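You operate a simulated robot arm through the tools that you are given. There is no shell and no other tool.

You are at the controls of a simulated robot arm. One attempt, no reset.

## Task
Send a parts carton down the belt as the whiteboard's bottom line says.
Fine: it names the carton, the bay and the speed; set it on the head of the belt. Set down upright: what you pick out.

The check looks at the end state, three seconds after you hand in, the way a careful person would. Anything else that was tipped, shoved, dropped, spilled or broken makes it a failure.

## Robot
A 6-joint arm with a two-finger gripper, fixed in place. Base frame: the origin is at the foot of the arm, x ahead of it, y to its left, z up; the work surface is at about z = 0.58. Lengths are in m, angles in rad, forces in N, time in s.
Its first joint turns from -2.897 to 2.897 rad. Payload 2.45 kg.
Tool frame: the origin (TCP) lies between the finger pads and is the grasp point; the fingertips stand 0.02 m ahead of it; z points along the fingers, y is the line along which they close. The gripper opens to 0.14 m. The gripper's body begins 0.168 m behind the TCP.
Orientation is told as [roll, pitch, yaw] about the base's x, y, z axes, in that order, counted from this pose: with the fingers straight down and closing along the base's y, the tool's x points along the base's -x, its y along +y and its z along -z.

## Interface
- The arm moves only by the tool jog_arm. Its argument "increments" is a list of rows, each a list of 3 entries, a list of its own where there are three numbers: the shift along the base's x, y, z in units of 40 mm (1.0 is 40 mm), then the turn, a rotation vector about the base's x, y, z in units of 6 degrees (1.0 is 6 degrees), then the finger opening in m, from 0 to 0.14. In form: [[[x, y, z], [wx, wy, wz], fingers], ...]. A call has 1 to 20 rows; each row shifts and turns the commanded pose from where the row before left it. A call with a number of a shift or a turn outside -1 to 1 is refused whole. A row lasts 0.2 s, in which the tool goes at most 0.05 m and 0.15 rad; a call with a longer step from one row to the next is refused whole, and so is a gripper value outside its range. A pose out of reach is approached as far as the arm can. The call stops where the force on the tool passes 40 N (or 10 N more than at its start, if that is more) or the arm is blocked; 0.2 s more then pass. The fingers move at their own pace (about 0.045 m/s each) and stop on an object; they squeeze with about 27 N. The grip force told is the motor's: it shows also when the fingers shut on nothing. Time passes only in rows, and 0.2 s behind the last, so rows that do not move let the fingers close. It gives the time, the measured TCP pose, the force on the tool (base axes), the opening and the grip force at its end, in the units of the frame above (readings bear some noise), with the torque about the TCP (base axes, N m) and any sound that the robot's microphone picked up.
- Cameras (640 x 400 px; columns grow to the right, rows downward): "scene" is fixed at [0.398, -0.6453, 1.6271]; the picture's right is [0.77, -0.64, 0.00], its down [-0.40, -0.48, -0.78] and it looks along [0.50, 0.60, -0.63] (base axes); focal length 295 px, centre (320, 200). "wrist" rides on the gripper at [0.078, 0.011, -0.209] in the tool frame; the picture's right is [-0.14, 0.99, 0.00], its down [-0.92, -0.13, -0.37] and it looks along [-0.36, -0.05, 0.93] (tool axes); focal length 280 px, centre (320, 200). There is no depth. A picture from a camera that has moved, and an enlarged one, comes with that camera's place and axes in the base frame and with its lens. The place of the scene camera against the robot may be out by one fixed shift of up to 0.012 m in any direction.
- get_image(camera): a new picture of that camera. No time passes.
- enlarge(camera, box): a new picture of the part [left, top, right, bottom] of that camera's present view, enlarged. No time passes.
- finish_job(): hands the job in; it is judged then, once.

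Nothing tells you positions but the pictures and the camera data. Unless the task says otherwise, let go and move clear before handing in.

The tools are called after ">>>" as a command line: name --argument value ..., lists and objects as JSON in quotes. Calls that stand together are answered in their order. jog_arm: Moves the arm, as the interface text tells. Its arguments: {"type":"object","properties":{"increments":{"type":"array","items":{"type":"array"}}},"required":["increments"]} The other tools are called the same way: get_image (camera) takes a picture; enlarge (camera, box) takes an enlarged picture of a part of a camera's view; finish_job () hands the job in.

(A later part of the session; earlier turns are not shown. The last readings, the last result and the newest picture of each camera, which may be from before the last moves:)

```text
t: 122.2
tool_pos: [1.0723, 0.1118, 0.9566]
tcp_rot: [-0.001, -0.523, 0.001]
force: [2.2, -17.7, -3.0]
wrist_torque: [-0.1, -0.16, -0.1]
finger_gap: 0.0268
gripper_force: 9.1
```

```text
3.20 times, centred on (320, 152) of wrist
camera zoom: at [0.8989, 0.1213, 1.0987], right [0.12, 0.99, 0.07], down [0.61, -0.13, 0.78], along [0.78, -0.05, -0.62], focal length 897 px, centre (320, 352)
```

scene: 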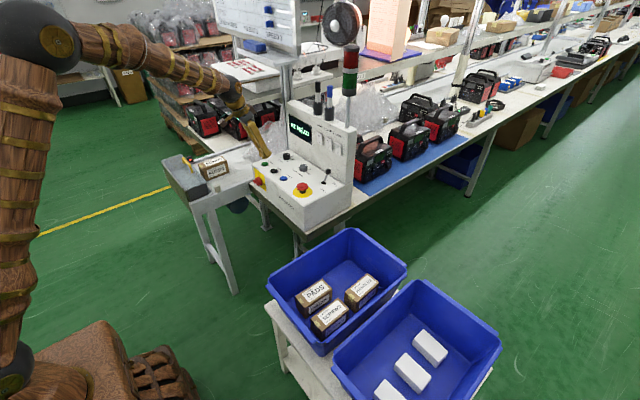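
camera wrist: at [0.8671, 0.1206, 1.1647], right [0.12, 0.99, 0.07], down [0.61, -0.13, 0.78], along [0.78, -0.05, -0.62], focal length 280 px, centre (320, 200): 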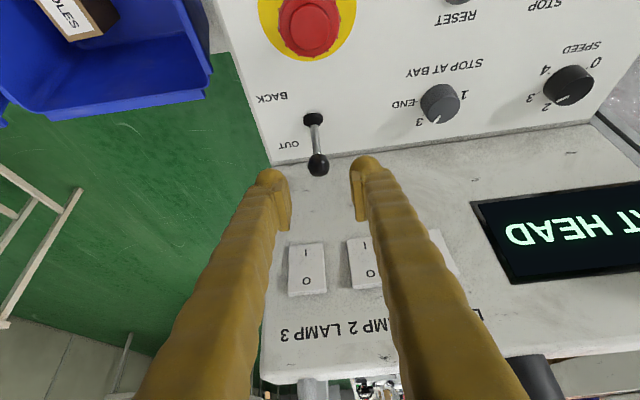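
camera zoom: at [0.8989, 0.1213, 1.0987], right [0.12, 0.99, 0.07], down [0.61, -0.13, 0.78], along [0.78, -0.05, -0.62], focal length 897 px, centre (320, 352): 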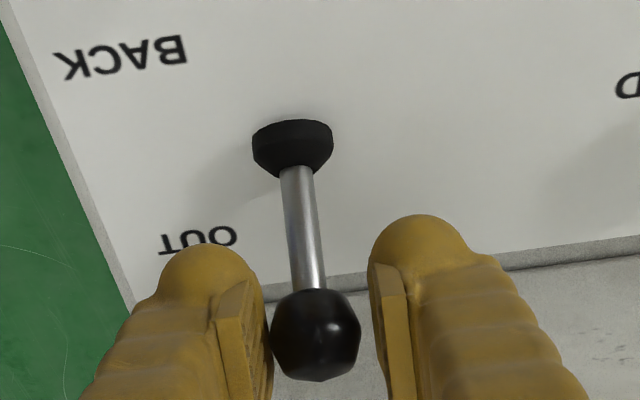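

The left finger touches first; I shift 2 mm toward -y and let the grip close fully.

>>> jog_arm --increments '[[[0, -0.05, 0], [0, 0, 0], 0.015], [[0, 0, 0], [0, 0, 0], 0.015], [[0, 0, 0], [0, 0, 0], 0.015]]'

```text
t: 123.0
tool_pos: [1.0728, 0.111, 0.9573]
tcp_rot: [0.002, -0.522, 0.0]
force: [-9.1, -10.3, -0.7]
wrist_torque: [-0.06, 0.29, -0.06]
finger_gap: 0.0229
gripper_force: 42.8
```

Gripped. I carry the lever back along its arc to the original side.

>>> jog_arm --increments '[[[-0.17, 0, 0.07], [0, 0, 0], 0.015], [[-0.17, 0, 0.05], [0, 0, 0], 0.015], [[-0.17, 0, 0.03], [0, 0, 0], 0.015], [[-0.17, 0, 0.01], [0, 0, 0], 0.015], [[-0.17, 0, -0.01], [0, 0, 0], 0.015], [[-0.17, 0, -0.03], [0, 0, 0], 0.015], [[-0.17, 0, -0.05], [0, 0, 0], 0.015], [[-0.15, 0, -0.07], [0, 0, 0], 0.015]]'

>>> enlarge --camera "wrist" --box '[220, 90, 420, 215]'

>>> enlarge --camera "scene" --box '[155, 85, 355, 210]'

```text
t: 124.5
tool_pos: [1.0297, 0.1093, 0.9652]
tcp_rot: [0.003, -0.527, 0.001]
force: [-7.3, 0.9, 7.0]
wrist_torque: [-0.02, 0.25, 0.03]
finger_gap: 0.0215
gripper_force: 44.9
stopped in row 7: the force on the tool passed its limit at 42 N (the readings are from after the stop); the commanded pose is now the measured one
```

```text
3.20 times, centred on (320, 152) of wrist
camera zoom: at [0.8567, 0.1194, 1.1062], right [0.12, 0.99, 0.07], down [0.61, -0.13, 0.78], along [0.78, -0.05, -0.62], focal length 897 px, centre (320, 352)
```

zoom: 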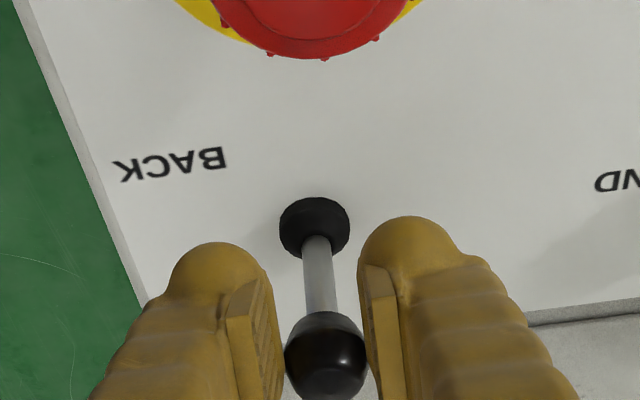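

```text
3.20 times, centred on (255, 148) of scene
camera zoom: at [0.398, -0.6453, 1.6271], right [0.77, -0.64, 0.0], down [-0.4, -0.48, -0.78], along [0.5, 0.6, -0.63], focal length 945 px, centre (528, 368)
```

zoom: 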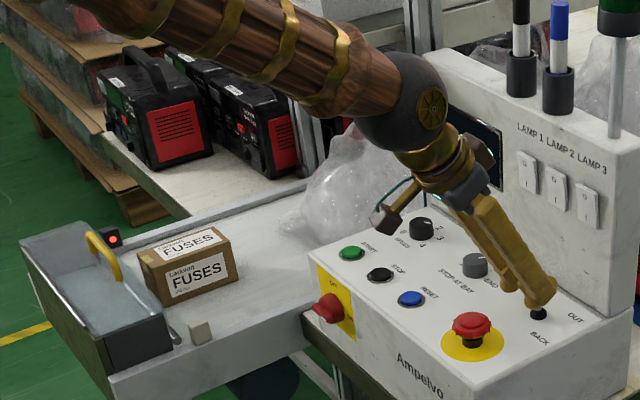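

The lever is past vertical; the call paused on a force spike. I continue in smaller steps toward the original side.

>>> jog_arm --increments '[[[-0.12, 0, -0.04], [0, 0, 0], 0.015], [[-0.12, 0, -0.05], [0, 0, 0], 0.015], [[-0.12, 0, -0.06], [0, 0, 0], 0.015]]'

>>> enlarge --camera "wrist" --box '[220, 90, 420, 215]'

```text
t: 125.3
tool_pos: [1.015, 0.1099, 0.9564]
tcp_rot: [0.002, -0.525, -0.001]
force: [0.1, -0.7, 0.7]
wrist_torque: [-0.03, 0.03, -0.02]
finger_gap: 0.013
gripper_force: 0.1
```

```text
3.20 times, centred on (320, 152) of wrist
camera zoom: at [0.8423, 0.12, 1.0991], right [0.12, 0.99, 0.07], down [0.61, -0.13, 0.78], along [0.78, -0.05, -0.62], focal length 897 px, centre (320, 352)
```

zoom: 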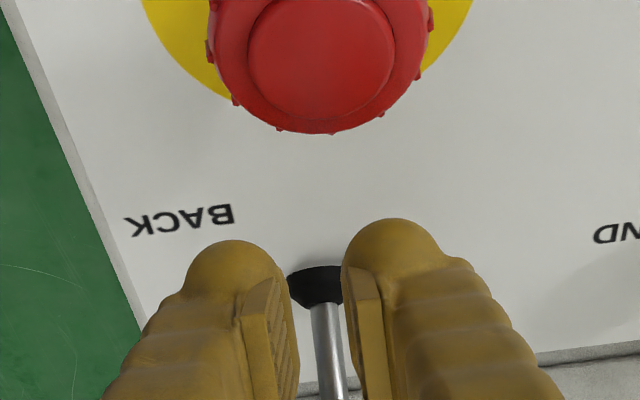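

The ball slipped out and the lever snapped back to OUT (it is spring-loaded over centre). I open, withdraw along the tool axis, and re-approach for a firmer grip with a better arc.

>>> jog_arm --increments '[[[0, 0, 0], [0, 0, 0], 0.05], [[0, 0, 0], [0, 0, 0], 0.05], [[-0.1, 0, 0.3], [0, 0, 0], 0.05], [[0, 0, 0.8], [0, 0, 0], 0.05], [[0.3, 0, 0.5], [0, 0, 0], 0.05], [[0.4, 0, 0], [0, 0, 0], 0.05]]'

>>> enlarge --camera "wrist" --box '[220, 90, 420, 215]'

>>> enlarge --camera "scene" --box '[195, 95, 355, 195]'

```text
t: 126.8
tool_pos: [1.0399, 0.1075, 1.0231]
tcp_rot: [0.001, -0.529, 0.0]
force: [0.7, -0.4, 0.2]
wrist_torque: [0.02, 0.03, -0.02]
finger_gap: 0.0499
gripper_force: 0.1
```

```text
3.20 times, centred on (320, 152) of wrist
camera zoom: at [0.867, 0.1187, 1.1644], right [0.12, 0.99, 0.07], down [0.61, -0.13, 0.78], along [0.78, -0.05, -0.62], focal length 897 px, centre (320, 352)
```

zoom: 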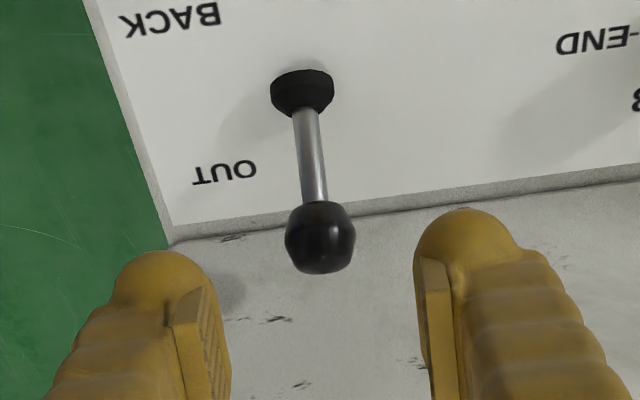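

```text
4.00 times, centred on (275, 145) of scene
camera zoom: at [0.398, -0.6453, 1.6271], right [0.77, -0.64, 0.0], down [-0.4, -0.48, -0.78], along [0.5, 0.6, -0.63], focal length 1182 px, centre (500, 420)
```

zoom: 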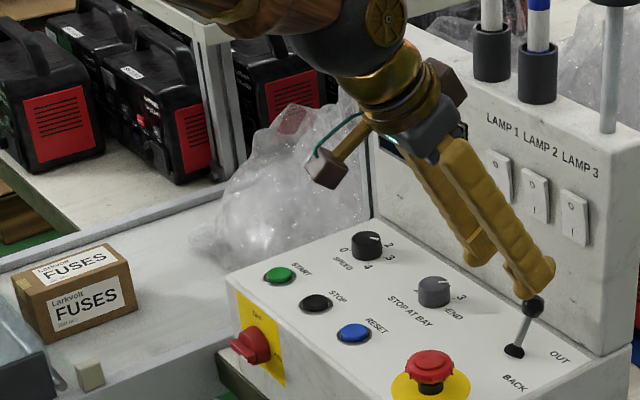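

Lever is at OUT with the ball again centred. I go in slightly deeper this time and close.

>>> jog_arm --increments '[[[0.21, 0.005, -0.425], [0, 0, 0], 0.05], [[0.21, 0.005, -0.425], [0, 0, 0], 0.05], [[0.21, 0, -0.425], [0, 0, 0], 0.05], [[0.22, 0, -0.425], [0, 0, 0], 0.05], [[0, 0, 0], [0, 0, 0], 0.0], [[0, 0, 0], [0, 0, 0], 0.0], [[0, 0, 0], [0, 0, 0], 0.0], [[0, 0, 0], [0, 0, 0], 0.0], [[0, 0, 0], [0, 0, 0], 0.0], [[0, 0, 0], [0, 0, 0], 0.0]]'

>>> enlarge --camera "wrist" --box '[220, 90, 420, 215]'

```text
t: 128.9
tool_pos: [1.0749, 0.1103, 0.9526]
tcp_rot: [0.001, -0.528, 0.0]
force: [1.9, 7.0, -3.3]
wrist_torque: [0.04, -0.16, 0.04]
finger_gap: 0.0215
gripper_force: 44.6
```

```text
3.20 times, centred on (320, 152) of wrist
camera zoom: at [0.9015, 0.1194, 1.0946], right [0.12, 0.99, 0.07], down [0.61, -0.13, 0.78], along [0.78, -0.05, -0.62], focal length 897 px, centre (320, 352)
```

zoom: 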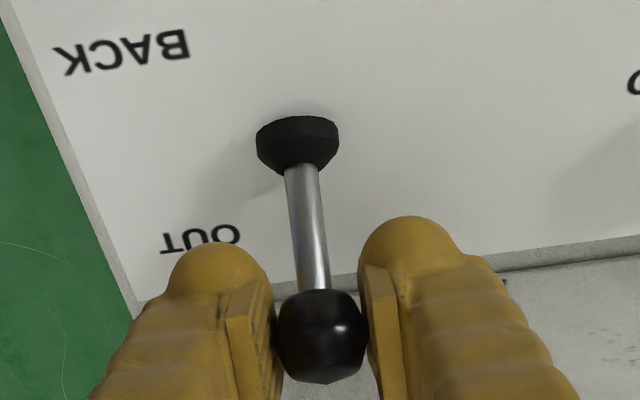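

Gripped. I move up along the arc to the centre in small steps and check the hold.

>>> jog_arm --increments '[[[-0.1, 0, 0.05], [0, 0, 0], 0.0], [[-0.107, 0, 0.043], [0, 0, 0], 0.0], [[-0.11, 0, 0.035], [0, 0, 0], 0.0]]'

>>> enlarge --camera "wrist" --box '[220, 90, 420, 215]'

```text
t: 129.8
tool_pos: [1.0611, 0.1097, 0.9568]
tcp_rot: [0.002, -0.527, 0.002]
force: [17.0, 8.7, -25.5]
wrist_torque: [0.01, -1.21, 0.04]
finger_gap: 0.0216
gripper_force: 44.9
```

```text
3.20 times, centred on (320, 152) of wrist
camera zoom: at [0.8886, 0.1194, 1.0996], right [0.12, 0.99, 0.07], down [0.61, -0.13, 0.78], along [0.78, -0.05, -0.62], focal length 897 px, centre (320, 352)
```

zoom: 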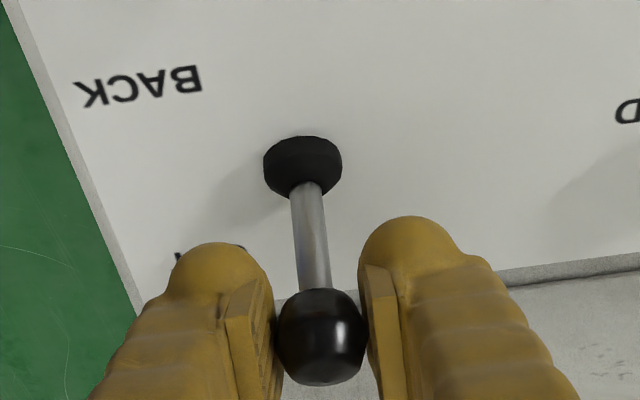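

Holding, but I'm pulling upward slightly too much; I ease z down and continue past centre.

>>> jog_arm --increments '[[[-0.1, 0, -0.03], [0, 0, 0], 0.0], [[-0.11, 0, 0.0], [0, 0, 0], 0.0], [[-0.11, 0, 0.0], [0, 0, 0], 0.0]]'

>>> enlarge --camera "wrist" --box '[220, 90, 420, 215]'

```text
t: 130.6
tool_pos: [1.0502, 0.109, 0.9576]
tcp_rot: [0.002, -0.528, 0.0]
force: [22.4, -1.7, -6.6]
wrist_torque: [-0.02, -1.26, 0.01]
finger_gap: 0.0219
gripper_force: 45.4
```

```text
3.20 times, centred on (320, 152) of wrist
camera zoom: at [0.8757, 0.1194, 1.1003], right [0.12, 0.99, 0.07], down [0.61, -0.13, 0.78], along [0.78, -0.05, -0.62], focal length 897 px, centre (320, 352)
```

zoom: 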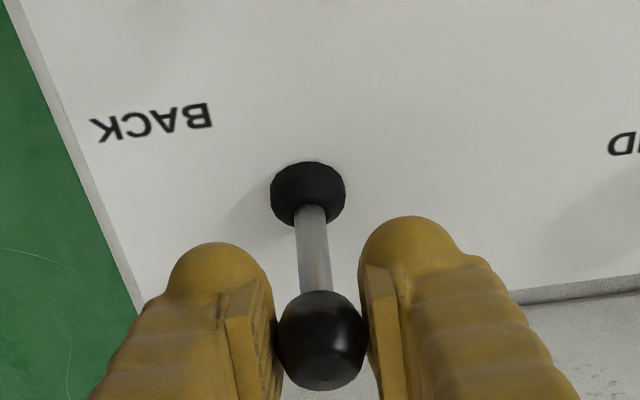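

At mid-travel with a good hold. I continue over centre toward the original side.

>>> jog_arm --increments '[[[-0.11, 0, -0.005], [0, 0, 0], 0.0], [[-0.11, 0, -0.015], [0, 0, 0], 0.0], [[-0.11, 0, -0.025], [0, 0, 0], 0.0], [[-0.11, 0, -0.035], [0, 0, 0], 0.0]]'

>>> enlarge --camera "wrist" --box '[220, 90, 420, 215]'

```text
t: 131.6
tool_pos: [1.0317, 0.1096, 0.955]
tcp_rot: [0.001, -0.527, 0.002]
force: [25.1, 1.6, -8.1]
wrist_torque: [-0.02, -1.19, 0.01]
finger_gap: 0.0214
gripper_force: 45.5
```

```text
3.20 times, centred on (320, 152) of wrist
camera zoom: at [0.8576, 0.1194, 1.0965], right [0.12, 0.99, 0.07], down [0.61, -0.13, 0.78], along [0.78, -0.05, -0.62], focal length 897 px, centre (320, 352)
```

zoom: 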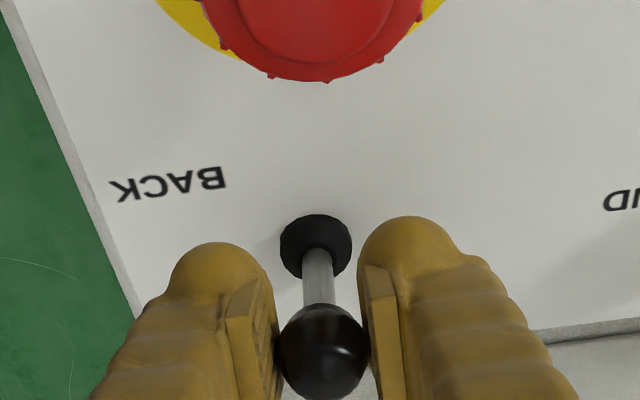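

Past centre and still holding. A few more steps to the stop on this side.

>>> jog_arm --increments '[[[-0.1, 0, -0.03], [0, 0, 0], 0.0], [[-0.1, 0, -0.04], [0, 0, 0], 0.0]]'

>>> enlarge --camera "wrist" --box '[220, 90, 420, 215]'

```text
t: 132.2
tool_pos: [1.0221, 0.1093, 0.9516]
tcp_rot: [0.005, -0.528, -0.001]
force: [24.3, -1.5, -7.9]
wrist_torque: [0.0, -1.1, -0.01]
finger_gap: 0.0213
gripper_force: 45.1
```

```text
3.20 times, centred on (320, 152) of wrist
camera zoom: at [0.8495, 0.1195, 1.0935], right [0.12, 0.99, 0.07], down [0.61, -0.13, 0.78], along [0.78, -0.05, -0.62], focal length 897 px, centre (320, 352)
```

zoom: 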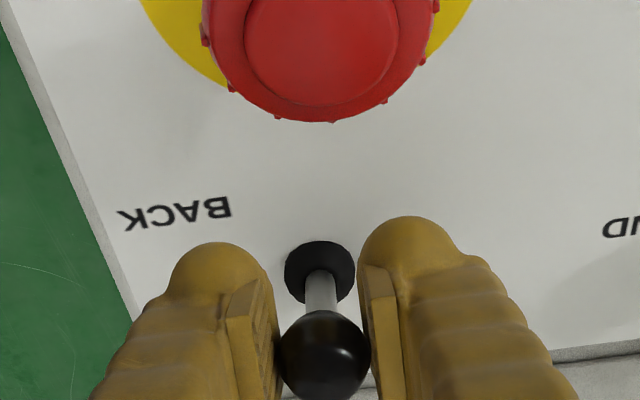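

The ball still has about 8 mm to go. I continue pulling with small steps.

>>> jog_arm --increments '[[[-0.1, 0, -0.03], [0, 0, 0], 0.0], [[-0.1, 0, -0.03], [0, 0, 0], 0.0]]'

>>> enlarge --camera "wrist" --box '[220, 90, 420, 215]'

>>> enlarge --camera "scene" --box '[290, 145, 354, 185]'

```text
t: 132.8
tool_pos: [1.0167, 0.1091, 0.9494]
tcp_rot: [0.001, -0.527, -0.002]
force: [7.3, -1.3, -4.9]
wrist_torque: [0.05, 0.14, -0.01]
finger_gap: 0.0213
gripper_force: 44.9
stopped in row 2: the force on the tool passed its limit at 43 N (the readings are from after the stop); the commanded pose is now the measured one
```

```text
3.20 times, centred on (320, 152) of wrist
camera zoom: at [0.8431, 0.1195, 1.0906], right [0.12, 0.99, 0.07], down [0.61, -0.13, 0.78], along [0.78, -0.05, -0.62], focal length 897 px, centre (320, 352)
```

zoom: 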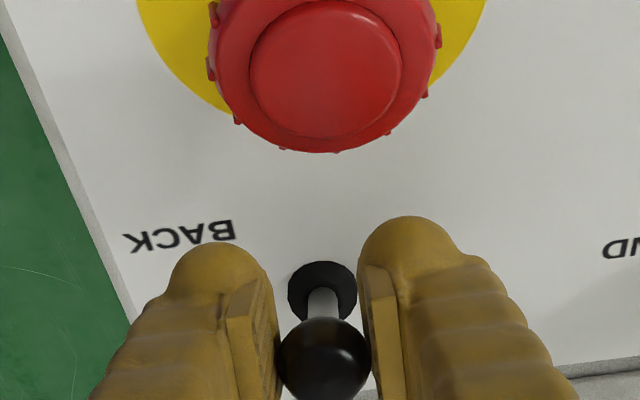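

```text
10.00 times, centred on (322, 165) of scene
camera zoom: at [0.398, -0.6453, 1.6271], right [0.77, -0.64, 0.0], down [-0.4, -0.48, -0.78], along [0.5, 0.6, -0.63], focal length 2954 px, centre (300, 550)
```

zoom: 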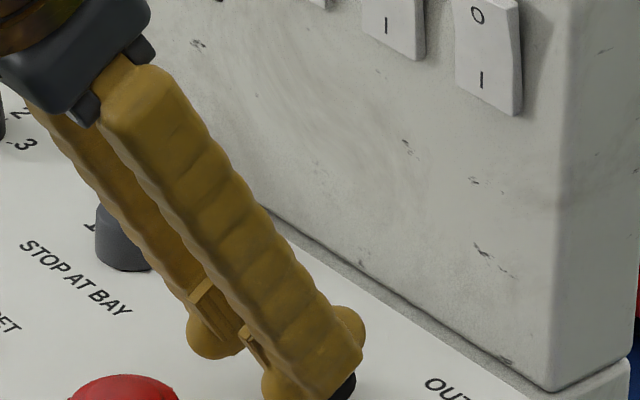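

The lever has reached its other stop. I open, withdraw and check.

>>> jog_arm --increments '[[[0, 0, 0], [0, 0, 0], 0.05], [[0, 0, 0], [0, 0, 0], 0.05], [[-0.1, 0, 0.3], [0, 0, 0], 0.05], [[-0.1, 0, 0.8], [0, 0, 0], 0.05], [[-0.2, 0, 0.8], [0, 0, 0], 0.03], [[-0.2, 0, 0.3], [0, 0, 0], 0.0]]'

>>> enlarge --camera "scene" --box '[195, 95, 355, 195]'

>>> get_image --camera "wrist"

```text
t: 134.2
tool_pos: [0.9922, 0.1102, 1.036]
tcp_rot: [0.001, -0.525, 0.0]
force: [0.5, -0.1, -0.6]
wrist_torque: [0.03, 0.01, -0.04]
finger_gap: 0.0001
gripper_force: 1.5
```

```text
4.00 times, centred on (275, 145) of scene
camera zoom: at [0.398, -0.6453, 1.6271], right [0.77, -0.64, 0.0], down [-0.4, -0.48, -0.78], along [0.5, 0.6, -0.63], focal length 1182 px, centre (500, 420)
```

zoom: 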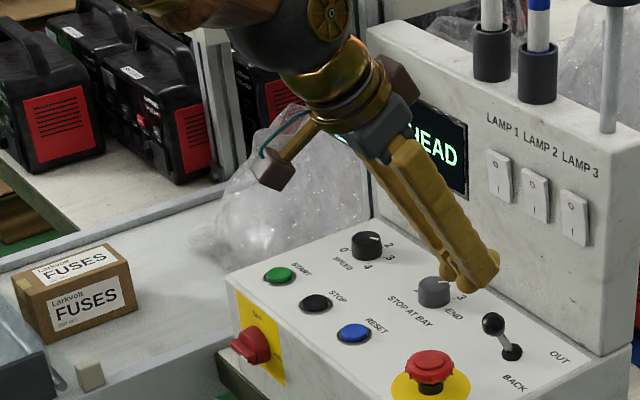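

```text
taken
camera wrist: at [0.8189, 0.1198, 1.1789], right [0.12, 0.99, 0.07], down [0.61, -0.13, 0.78], along [0.78, -0.05, -0.62], focal length 280 px, centre (320, 200)
```

wrist: 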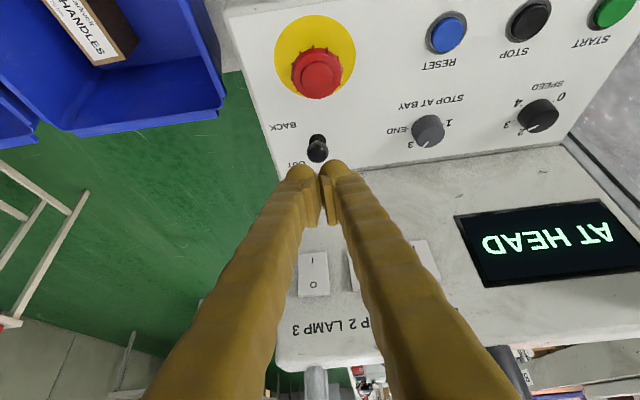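

The lever is back on its original side with knobs unchanged. Now back to START for the test press.

>>> jog_arm --increments '[[[-0.2, 0.4, 0], [0, 0.4, 0], 0.0], [[-0.2, 0.9, 0], [0, 0.4, 0], 0.0], [[-0.2, 0.9, 0], [0, 0.4, 0], 0.0], [[-0.2, 0.9, 0], [0, 0.45, 0], 0.0], [[-0.2, 0.9, 0], [0, 0, 0], 0.0], [[-0.1, 0.9, 0], [0, 0, 0], 0.0], [[0, 0.9, 0], [0, 0, 0], 0.0], [[0, 0.9, -0.2], [0, 0, 0], 0.0], [[0, 0.4, -0.6], [0, 0, 0], 0.0], [[0, 0, -0.6], [0, 0, 0], 0.0]]'

>>> enlarge --camera "scene" --box '[250, 145, 314, 185]'

>>> enlarge --camera "wrist" --box '[220, 80, 420, 205]'

```text
t: 136.4
tool_pos: [0.9487, 0.3955, 0.9827]
tcp_rot: [0.004, -0.355, -0.001]
force: [0.5, 0.1, 0.3]
wrist_torque: [0.0, 0.01, 0.0]
finger_gap: 0.0
gripper_force: 27.0
```

```text
10.00 times, centred on (282, 165) of scene
camera zoom: at [0.398, -0.6453, 1.6271], right [0.77, -0.64, 0.0], down [-0.4, -0.48, -0.78], along [0.5, 0.6, -0.63], focal length 2954 px, centre (700, 550)
```

zoom: 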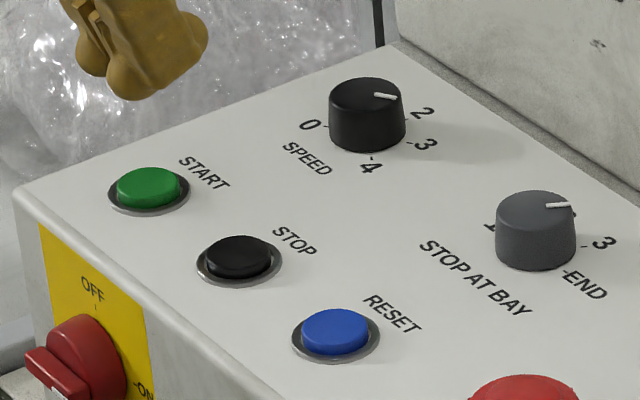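

```text
3.20 times, centred on (320, 142) of wrist
camera zoom: at [0.8017, 0.4049, 1.1519], right [0.13, 0.99, 0.05], down [0.73, -0.13, 0.67], along [0.67, -0.05, -0.74], focal length 897 px, centre (320, 384)
```

zoom: 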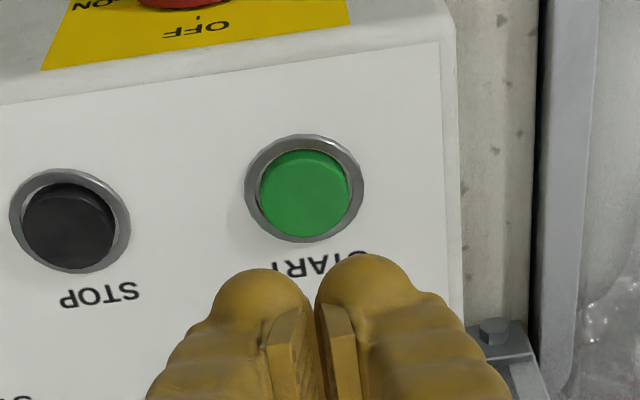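

All settings unchanged. I press START with the lever on its original side.

>>> jog_arm --increments '[[[0, -0.04, -0.5], [0, 0, 0], 0.0], [[0, 0, -0.5], [0, 0, 0], 0.0], [[0, 0, -0.15], [0, 0, 0], 0.0], [[0, 0, -0.08], [0, 0, 0], 0.0], [[0, 0, -0.06], [0, 0, 0], 0.0]]'

>>> enlarge --camera "scene" --box '[155, 85, 355, 210]'

```text
t: 137.6
tool_pos: [0.9478, 0.3932, 0.9293]
tcp_rot: [0.002, -0.356, 0.0]
force: [-0.4, 0.6, 0.9]
wrist_torque: [0.0, 0.03, -0.03]
finger_gap: 0.006
gripper_force: 29.4
```

```text
3.20 times, centred on (255, 148) of scene
camera zoom: at [0.398, -0.6453, 1.6271], right [0.77, -0.64, 0.0], down [-0.4, -0.48, -0.78], along [0.5, 0.6, -0.63], focal length 945 px, centre (528, 368)
```

zoom: 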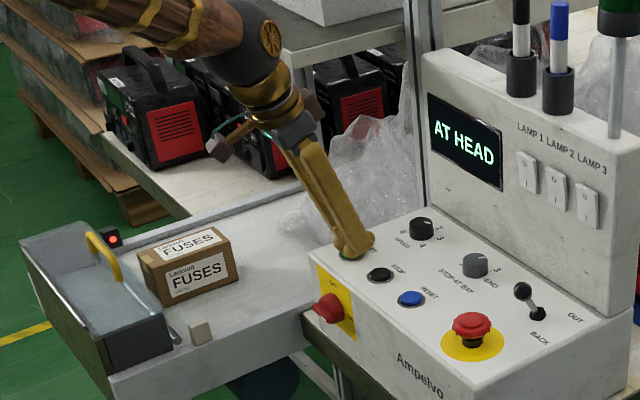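

No click yet; I press another couple of millimetres.

>>> jog_arm --increments '[[[0, 0, -0.05], [0, 0, 0], 0.0], [[0, 0, -0.03], [0, 0, 0], 0.0]]'

>>> enlarge --camera "scene" --box '[155, 85, 355, 210]'

```text
t: 138.2
tool_pos: [0.9485, 0.393, 0.9266]
tcp_rot: [0.002, -0.356, 0.0]
force: [-1.8, 2.3, 6.2]
wrist_torque: [0.07, 0.03, 0.01]
finger_gap: 0.0059
gripper_force: 30.0
heard: click
```

```text
3.20 times, centred on (255, 148) of scene
camera zoom: at [0.398, -0.6453, 1.6271], right [0.77, -0.64, 0.0], down [-0.4, -0.48, -0.78], along [0.5, 0.6, -0.63], focal length 945 px, centre (528, 368)
```

zoom: 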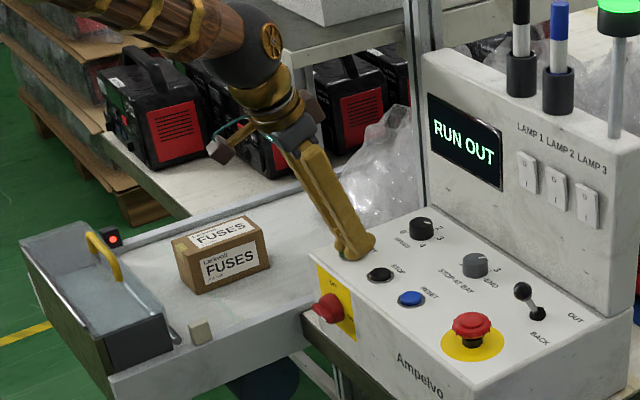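

The display says "RUN OUT", the green lamp is lit and the carton is moving out, so the lever acts opposite to its labels. I release the button and watch the run.

>>> jog_arm --increments '[[[0, 0, 0.4], [0, 0, 0], 0.0], [[0, 0, 0.6], [0, 0, 0], 0.0]]'

>>> get_image --camera "scene"

>>> enlarge --camera "scene" --box '[155, 85, 355, 210]'

```text
t: 138.8
tool_pos: [0.9473, 0.3922, 0.9662]
tcp_rot: [0.004, -0.355, 0.001]
force: [0.3, 0.1, -0.7]
wrist_torque: [-0.02, 0.03, -0.02]
finger_gap: 0.0
gripper_force: 29.3
```

```text
taken
```

scene: 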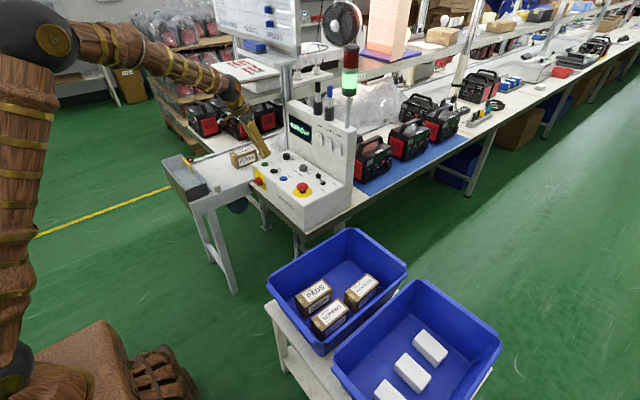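

```text
3.20 times, centred on (255, 148) of scene
camera zoom: at [0.398, -0.6453, 1.6271], right [0.77, -0.64, 0.0], down [-0.4, -0.48, -0.78], along [0.5, 0.6, -0.63], focal length 945 px, centre (528, 368)
```

zoom: 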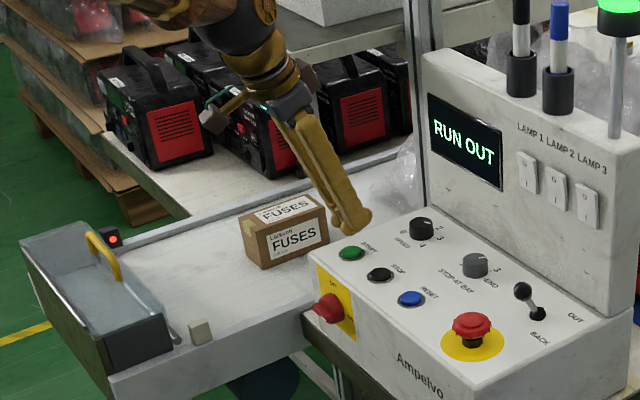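

The carton (and the bag ahead of it on the belt) is travelling. I retract the arm clear of everything while watching.

>>> jog_arm --increments '[[[-0.3, 0, 0.6], [0, 0, 0], 0.0], [[-0.7, 0, 0.4], [0, 0.8, 0], 0.0], [[-0.9, 0, 0.2], [0, 0.9, 0], 0.0], [[-0.9, -0.3, 0], [0, 0.9, 0], 0.03], [[-0.9, -0.4, 0], [0, 0.8, 0], 0.05]]'

>>> get_image --camera "scene"

>>> enlarge --camera "scene" --box '[215, 30, 455, 180]'

```text
t: 140.0
tool_pos: [0.8008, 0.3639, 1.0147]
tcp_rot: [0.002, 0.002, 0.001]
force: [0.3, -0.3, 0.0]
wrist_torque: [0.01, 0.0, -0.02]
finger_gap: 0.05
gripper_force: 0.1
```

```text
taken
```

scene: 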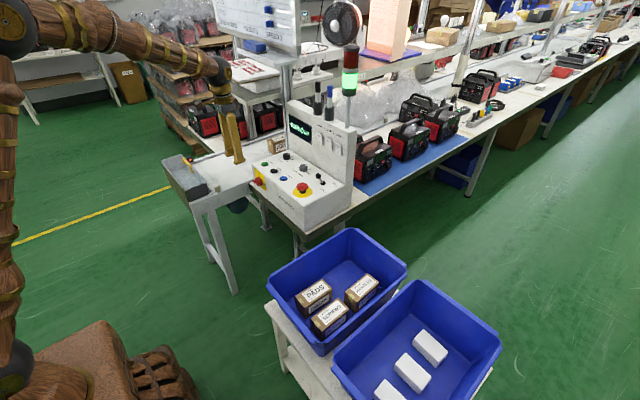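

```text
2.67 times, centred on (335, 105) of scene
camera zoom: at [0.398, -0.6453, 1.6271], right [0.77, -0.64, 0.0], down [-0.4, -0.48, -0.78], along [0.5, 0.6, -0.63], focal length 788 px, centre (280, 453)
```

zoom: 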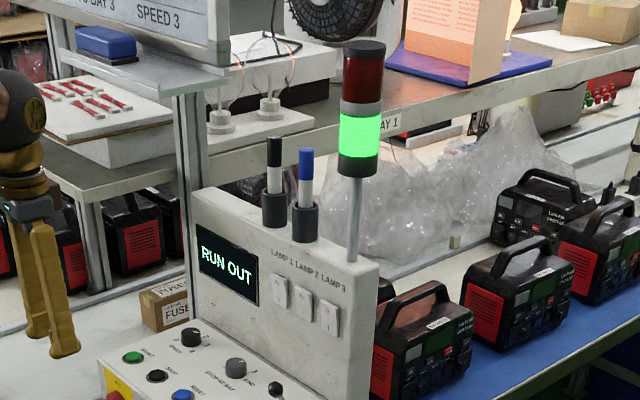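

It's travelling behind the panel, "RUN OUT" still shown. I wait while it goes down the line.

>>> jog_arm --increments '[[[0, 0, 0], [0, 0, 0], 0.05], [[0, 0, 0], [0, 0, 0], 0.05], [[0, 0, 0], [0, 0, 0], 0.05], [[0, 0, 0], [0, 0, 0], 0.05], [[0, 0, 0], [0, 0, 0], 0.05], [[0, 0, 0], [0, 0, 0], 0.05], [[0, 0, 0], [0, 0, 0], 0.05], [[0, 0, 0], [0, 0, 0], 0.05], [[0, 0, 0], [0, 0, 0], 0.05], [[0, 0, 0], [0, 0, 0], 0.05], [[0, 0, 0], [0, 0, 0], 0.05], [[0, 0, 0], [0, 0, 0], 0.05], [[0, 0, 0], [0, 0, 0], 0.05], [[0, 0, 0], [0, 0, 0], 0.05], [[0, 0, 0], [0, 0, 0], 0.05]]'

>>> enlarge --camera "scene" --box '[255, 0, 575, 200]'

>>> enlarge --camera "scene" --box '[275, 60, 435, 160]'

```text
t: 143.2
tool_pos: [0.8006, 0.3662, 1.0148]
tcp_rot: [0.003, -0.002, 0.0]
force: [0.7, 0.1, 0.0]
wrist_torque: [0.0, -0.01, -0.02]
finger_gap: 0.0501
gripper_force: 0.1
```

```text
2.00 times, centred on (415, 100) of scene
camera zoom: at [0.398, -0.6453, 1.6271], right [0.77, -0.64, 0.0], down [-0.4, -0.48, -0.78], along [0.5, 0.6, -0.63], focal length 591 px, centre (130, 400)
```

zoom: 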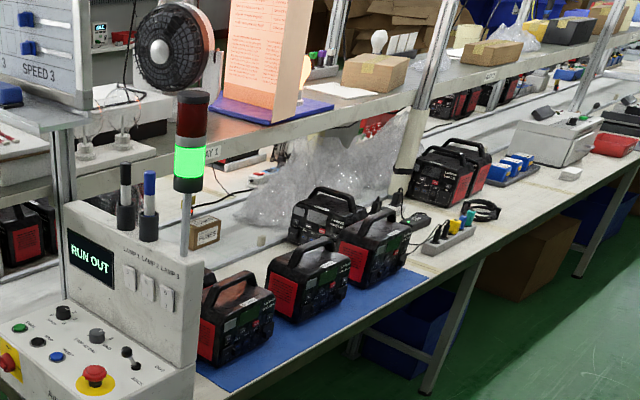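

```text
4.00 times, centred on (355, 110) of scene
camera zoom: at [0.398, -0.6453, 1.6271], right [0.77, -0.64, 0.0], down [-0.4, -0.48, -0.78], along [0.5, 0.6, -0.63], focal length 1182 px, centre (180, 560)
```

zoom: 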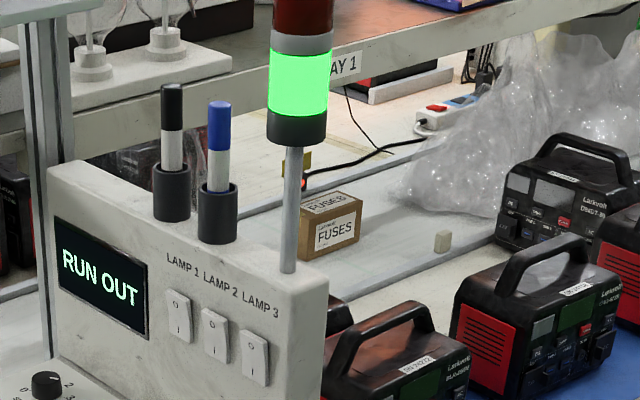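

The carton is near the BAY 1 eye and still running. I keep waiting.

>>> jog_arm --increments '[[[0, 0, 0], [0, 0, 0], 0.05], [[0, 0, 0], [0, 0, 0], 0.05], [[0, 0, 0], [0, 0, 0], 0.05], [[0, 0, 0], [0, 0, 0], 0.05], [[0, 0, 0], [0, 0, 0], 0.05], [[0, 0, 0], [0, 0, 0], 0.05], [[0, 0, 0], [0, 0, 0], 0.05], [[0, 0, 0], [0, 0, 0], 0.05], [[0, 0, 0], [0, 0, 0], 0.05], [[0, 0, 0], [0, 0, 0], 0.05], [[0, 0, 0], [0, 0, 0], 0.05], [[0, 0, 0], [0, 0, 0], 0.05], [[0, 0, 0], [0, 0, 0], 0.05], [[0, 0, 0], [0, 0, 0], 0.05], [[0, 0, 0], [0, 0, 0], 0.05], [[0, 0, 0], [0, 0, 0], 0.05], [[0, 0, 0], [0, 0, 0], 0.05], [[0, 0, 0], [0, 0, 0], 0.05], [[0, 0, 0], [0, 0, 0], 0.05], [[0, 0, 0], [0, 0, 0], 0.05]]'

>>> enlarge --camera "scene" --box '[255, 0, 575, 200]'

>>> enlarge --camera "scene" --box '[375, 40, 535, 140]'

```text
t: 147.4
tool_pos: [0.8009, 0.3647, 1.0154]
tcp_rot: [0.002, 0.0, 0.0]
force: [0.0, -0.2, 0.1]
wrist_torque: [-0.01, 0.03, 0.02]
finger_gap: 0.0498
gripper_force: 0.2
```

```text
2.00 times, centred on (415, 100) of scene
camera zoom: at [0.398, -0.6453, 1.6271], right [0.77, -0.64, 0.0], down [-0.4, -0.48, -0.78], along [0.5, 0.6, -0.63], focal length 591 px, centre (130, 400)
```

zoom: 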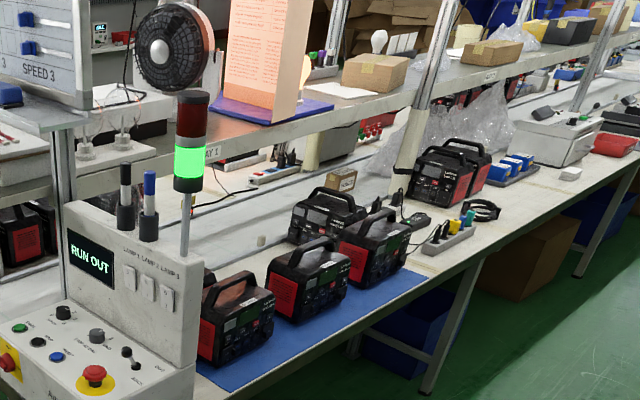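

```text
4.00 times, centred on (455, 90) of scene
camera zoom: at [0.398, -0.6453, 1.6271], right [0.77, -0.64, 0.0], down [-0.4, -0.48, -0.78], along [0.5, 0.6, -0.63], focal length 1182 px, centre (-220, 640)
```

zoom: 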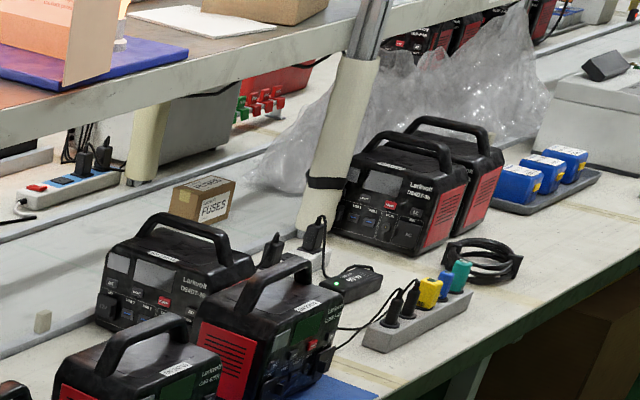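

Running on past bay 1, upright. I keep waiting for it to reach bay 3.

>>> jog_arm --increments '[[[0, 0, 0], [0, 0, 0], 0.05], [[0, 0, 0], [0, 0, 0], 0.05], [[0, 0, 0], [0, 0, 0], 0.05], [[0, 0, 0], [0, 0, 0], 0.05], [[0, 0, 0], [0, 0, 0], 0.05], [[0, 0, 0], [0, 0, 0], 0.05], [[0, 0, 0], [0, 0, 0], 0.05], [[0, 0, 0], [0, 0, 0], 0.05], [[0, 0, 0], [0, 0, 0], 0.05], [[0, 0, 0], [0, 0, 0], 0.05], [[0, 0, 0], [0, 0, 0], 0.05], [[0, 0, 0], [0, 0, 0], 0.05], [[0, 0, 0], [0, 0, 0], 0.05], [[0, 0, 0], [0, 0, 0], 0.05], [[0, 0, 0], [0, 0, 0], 0.05], [[0, 0, 0], [0, 0, 0], 0.05], [[0, 0, 0], [0, 0, 0], 0.05], [[0, 0, 0], [0, 0, 0], 0.05], [[0, 0, 0], [0, 0, 0], 0.05], [[0, 0, 0], [0, 0, 0], 0.05]]'

>>> enlarge --camera "scene" --box '[255, 0, 575, 200]'

>>> enlarge --camera "scene" --box '[440, 0, 640, 125]'

```text
t: 151.6
tool_pos: [0.8005, 0.365, 1.015]
tcp_rot: [0.002, 0.001, 0.0]
force: [-1.4, 0.9, 0.2]
wrist_torque: [-0.02, 0.01, 0.01]
finger_gap: 0.0502
gripper_force: 0.1
```

```text
2.00 times, centred on (415, 100) of scene
camera zoom: at [0.398, -0.6453, 1.6271], right [0.77, -0.64, 0.0], down [-0.4, -0.48, -0.78], along [0.5, 0.6, -0.63], focal length 591 px, centre (130, 400)
```

zoom: 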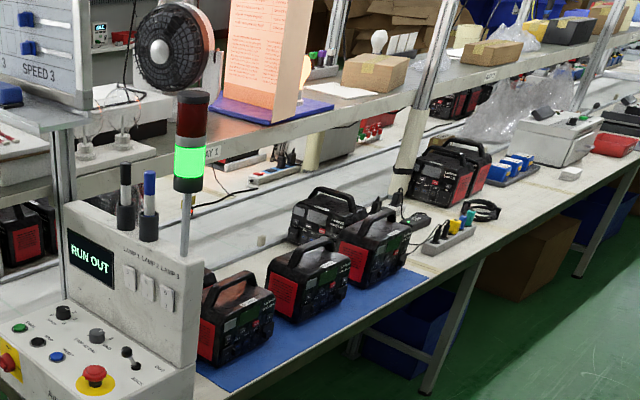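

```text
3.20 times, centred on (540, 62) of scene
camera zoom: at [0.398, -0.6453, 1.6271], right [0.77, -0.64, 0.0], down [-0.4, -0.48, -0.78], along [0.5, 0.6, -0.63], focal length 945 px, centre (-384, 640)
```

zoom: 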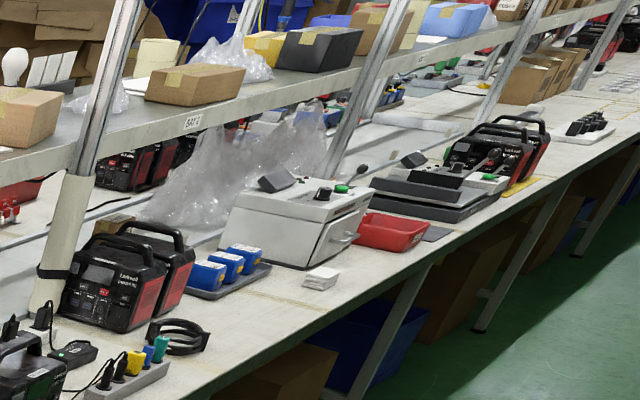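

Still RUN OUT; the carton is behind the black units near bay 2. I continue waiting.

>>> jog_arm --increments '[[[0, 0, 0], [0, 0, 0], 0.05], [[0, 0, 0], [0, 0, 0], 0.05], [[0, 0, 0], [0, 0, 0], 0.05], [[0, 0, 0], [0, 0, 0], 0.05], [[0, 0, 0], [0, 0, 0], 0.05], [[0, 0, 0], [0, 0, 0], 0.05], [[0, 0, 0], [0, 0, 0], 0.05], [[0, 0, 0], [0, 0, 0], 0.05], [[0, 0, 0], [0, 0, 0], 0.05], [[0, 0, 0], [0, 0, 0], 0.05], [[0, 0, 0], [0, 0, 0], 0.05], [[0, 0, 0], [0, 0, 0], 0.05], [[0, 0, 0], [0, 0, 0], 0.05], [[0, 0, 0], [0, 0, 0], 0.05], [[0, 0, 0], [0, 0, 0], 0.05], [[0, 0, 0], [0, 0, 0], 0.05], [[0, 0, 0], [0, 0, 0], 0.05], [[0, 0, 0], [0, 0, 0], 0.05], [[0, 0, 0], [0, 0, 0], 0.05], [[0, 0, 0], [0, 0, 0], 0.05]]'

>>> enlarge --camera "scene" --box '[255, 85, 375, 210]'

>>> enlarge --camera "scene" --box '[440, 0, 640, 125]'

```text
t: 155.8
tool_pos: [0.8004, 0.3652, 1.0142]
tcp_rot: [0.002, 0.0, 0.0]
force: [0.6, 0.2, 0.2]
wrist_torque: [-0.01, -0.03, 0.01]
finger_gap: 0.0501
gripper_force: 0.1
```

```text
3.20 times, centred on (315, 148) of scene
camera zoom: at [0.398, -0.6453, 1.6271], right [0.77, -0.64, 0.0], down [-0.4, -0.48, -0.78], along [0.5, 0.6, -0.63], focal length 945 px, centre (336, 368)
```

zoom: 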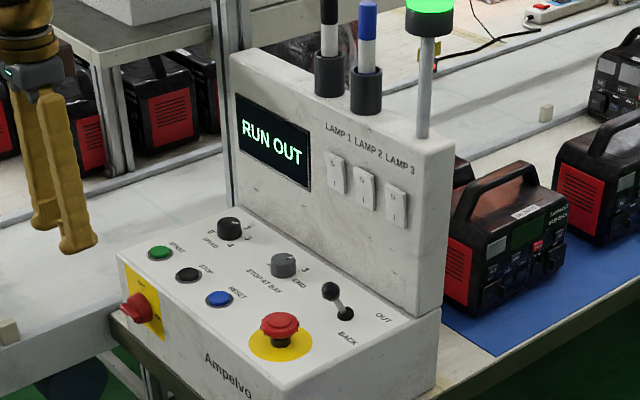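

```text
3.20 times, centred on (540, 62) of scene
camera zoom: at [0.398, -0.6453, 1.6271], right [0.77, -0.64, 0.0], down [-0.4, -0.48, -0.78], along [0.5, 0.6, -0.63], focal length 945 px, centre (-384, 640)
```

zoom: 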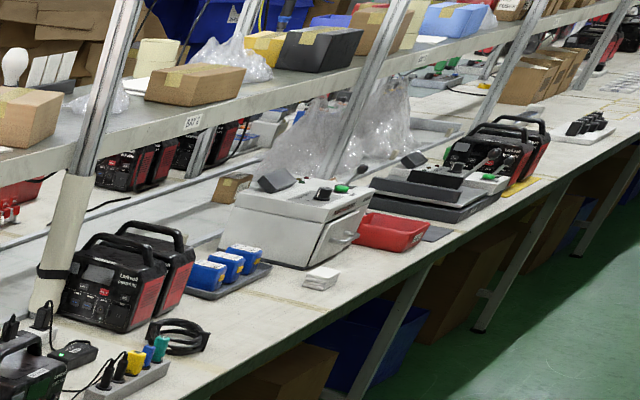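

The carton is now past the BAY 2 label area and still moving. I keep waiting.

>>> jog_arm --increments '[[[0, 0, 0], [0, 0, 0], 0.05], [[0, 0, 0], [0, 0, 0], 0.05], [[0, 0, 0], [0, 0, 0], 0.05], [[0, 0, 0], [0, 0, 0], 0.05], [[0, 0, 0], [0, 0, 0], 0.05], [[0, 0, 0], [0, 0, 0], 0.05], [[0, 0, 0], [0, 0, 0], 0.05], [[0, 0, 0], [0, 0, 0], 0.05], [[0, 0, 0], [0, 0, 0], 0.05], [[0, 0, 0], [0, 0, 0], 0.05], [[0, 0, 0], [0, 0, 0], 0.05], [[0, 0, 0], [0, 0, 0], 0.05], [[0, 0, 0], [0, 0, 0], 0.05], [[0, 0, 0], [0, 0, 0], 0.05], [[0, 0, 0], [0, 0, 0], 0.05], [[0, 0, 0], [0, 0, 0], 0.05], [[0, 0, 0], [0, 0, 0], 0.05], [[0, 0, 0], [0, 0, 0], 0.05], [[0, 0, 0], [0, 0, 0], 0.05], [[0, 0, 0], [0, 0, 0], 0.05]]'

>>> enlarge --camera "scene" --box '[255, 85, 375, 210]'

>>> enlarge --camera "scene" --box '[480, 0, 640, 100]'

```text
t: 160.0
tool_pos: [0.8009, 0.3637, 1.0146]
tcp_rot: [0.001, 0.0, 0.001]
force: [0.0, 0.8, -0.3]
wrist_torque: [0.01, -0.02, 0.05]
finger_gap: 0.0498
gripper_force: 0.1
```

```text
3.20 times, centred on (315, 148) of scene
camera zoom: at [0.398, -0.6453, 1.6271], right [0.77, -0.64, 0.0], down [-0.4, -0.48, -0.78], along [0.5, 0.6, -0.63], focal length 945 px, centre (336, 368)
```

zoom: 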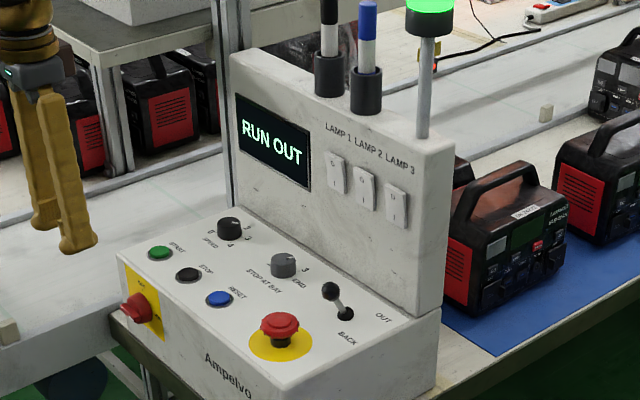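

```text
4.00 times, centred on (560, 50) of scene
camera zoom: at [0.398, -0.6453, 1.6271], right [0.77, -0.64, 0.0], down [-0.4, -0.48, -0.78], along [0.5, 0.6, -0.63], focal length 1182 px, centre (-640, 800)
```

zoom: 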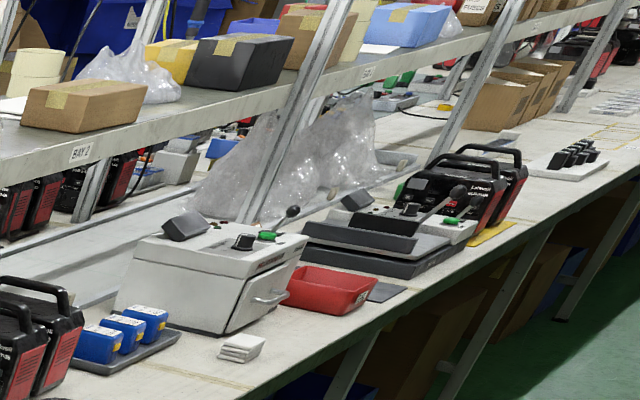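

Still running; the carton is behind the grey box machine and the bag ahead of it. I wait further.

>>> jog_arm --increments '[[[0, 0, 0], [0, 0, 0], 0.05], [[0, 0, 0], [0, 0, 0], 0.05], [[0, 0, 0], [0, 0, 0], 0.05], [[0, 0, 0], [0, 0, 0], 0.05], [[0, 0, 0], [0, 0, 0], 0.05], [[0, 0, 0], [0, 0, 0], 0.05], [[0, 0, 0], [0, 0, 0], 0.05], [[0, 0, 0], [0, 0, 0], 0.05], [[0, 0, 0], [0, 0, 0], 0.05], [[0, 0, 0], [0, 0, 0], 0.05], [[0, 0, 0], [0, 0, 0], 0.05], [[0, 0, 0], [0, 0, 0], 0.05], [[0, 0, 0], [0, 0, 0], 0.05], [[0, 0, 0], [0, 0, 0], 0.05], [[0, 0, 0], [0, 0, 0], 0.05]]'

>>> enlarge --camera "scene" --box '[255, 85, 375, 210]'

>>> enlarge --camera "scene" --box '[480, 0, 640, 100]'

```text
t: 163.2
tool_pos: [0.8023, 0.3651, 1.0149]
tcp_rot: [0.002, 0.0, -0.001]
force: [0.0, -0.7, 0.5]
wrist_torque: [0.01, -0.03, 0.01]
finger_gap: 0.0502
gripper_force: 0.1
```

```text
3.20 times, centred on (315, 148) of scene
camera zoom: at [0.398, -0.6453, 1.6271], right [0.77, -0.64, 0.0], down [-0.4, -0.48, -0.78], along [0.5, 0.6, -0.63], focal length 945 px, centre (336, 368)
```

zoom: 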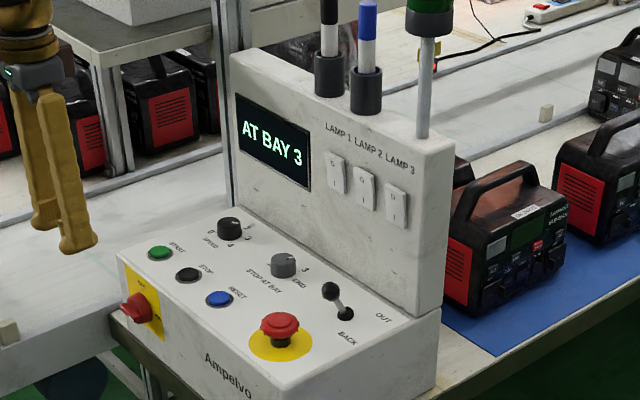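

```text
4.00 times, centred on (560, 50) of scene
camera zoom: at [0.398, -0.6453, 1.6271], right [0.77, -0.64, 0.0], down [-0.4, -0.48, -0.78], along [0.5, 0.6, -0.63], focal length 1182 px, centre (-640, 800)
```

zoom: 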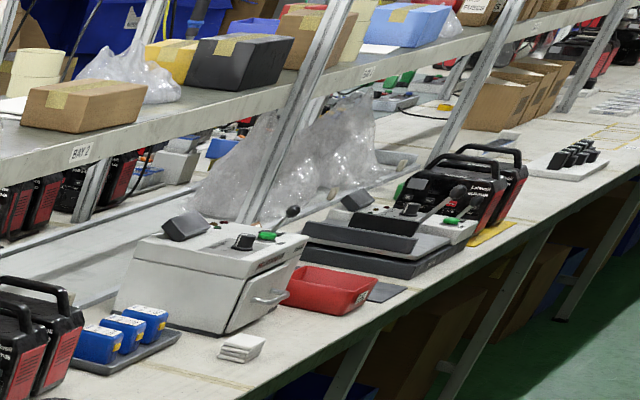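

The display now says "AT BAY 3" and the lamp is off. I zoom in to find exactly where the carton stopped.

>>> enlarge --camera "scene" --box '[510, 15, 590, 65]'

>>> enlarge --camera "scene" --box '[560, 0, 640, 50]'

>>> enlarge --camera "scene" --box '[555, 10, 605, 42]'

```text
8.00 times, centred on (550, 40) of scene
camera zoom: at [0.398, -0.6453, 1.6271], right [0.77, -0.64, 0.0], down [-0.4, -0.48, -0.78], along [0.5, 0.6, -0.63], focal length 2363 px, centre (-1520, 1480)
```

zoom: 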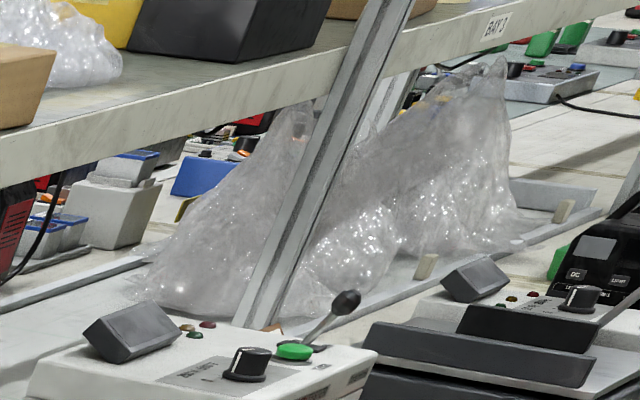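

```text
8.00 times, centred on (600, 25) of scene
camera zoom: at [0.398, -0.6453, 1.6271], right [0.77, -0.64, 0.0], down [-0.4, -0.48, -0.78], along [0.5, 0.6, -0.63], focal length 2363 px, centre (-1920, 1600)
```

zoom: 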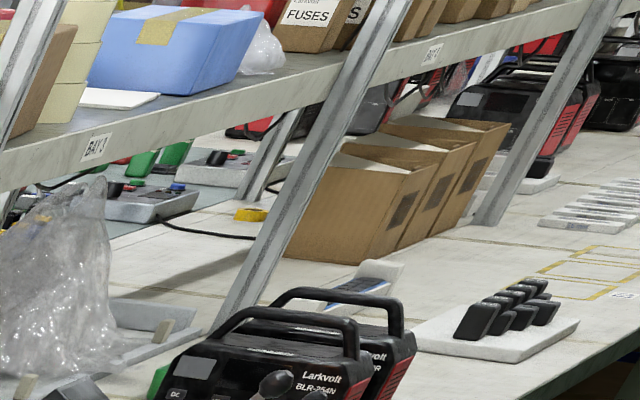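

```text
12.50 times, centred on (580, 26) of scene
camera zoom: at [0.398, -0.6453, 1.6271], right [0.77, -0.64, 0.0], down [-0.4, -0.48, -0.78], along [0.5, 0.6, -0.63], focal length 3692 px, centre (-2930, 2375)
```

zoom: 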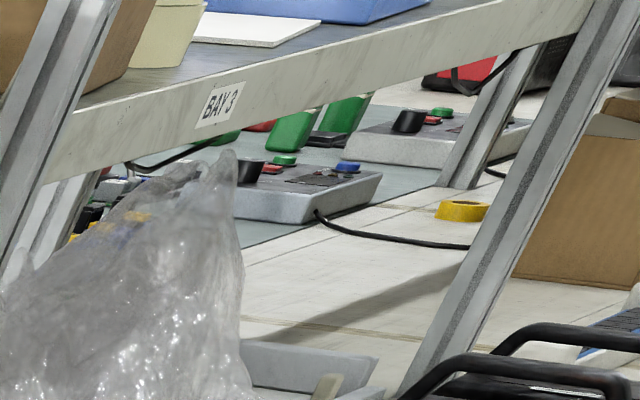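

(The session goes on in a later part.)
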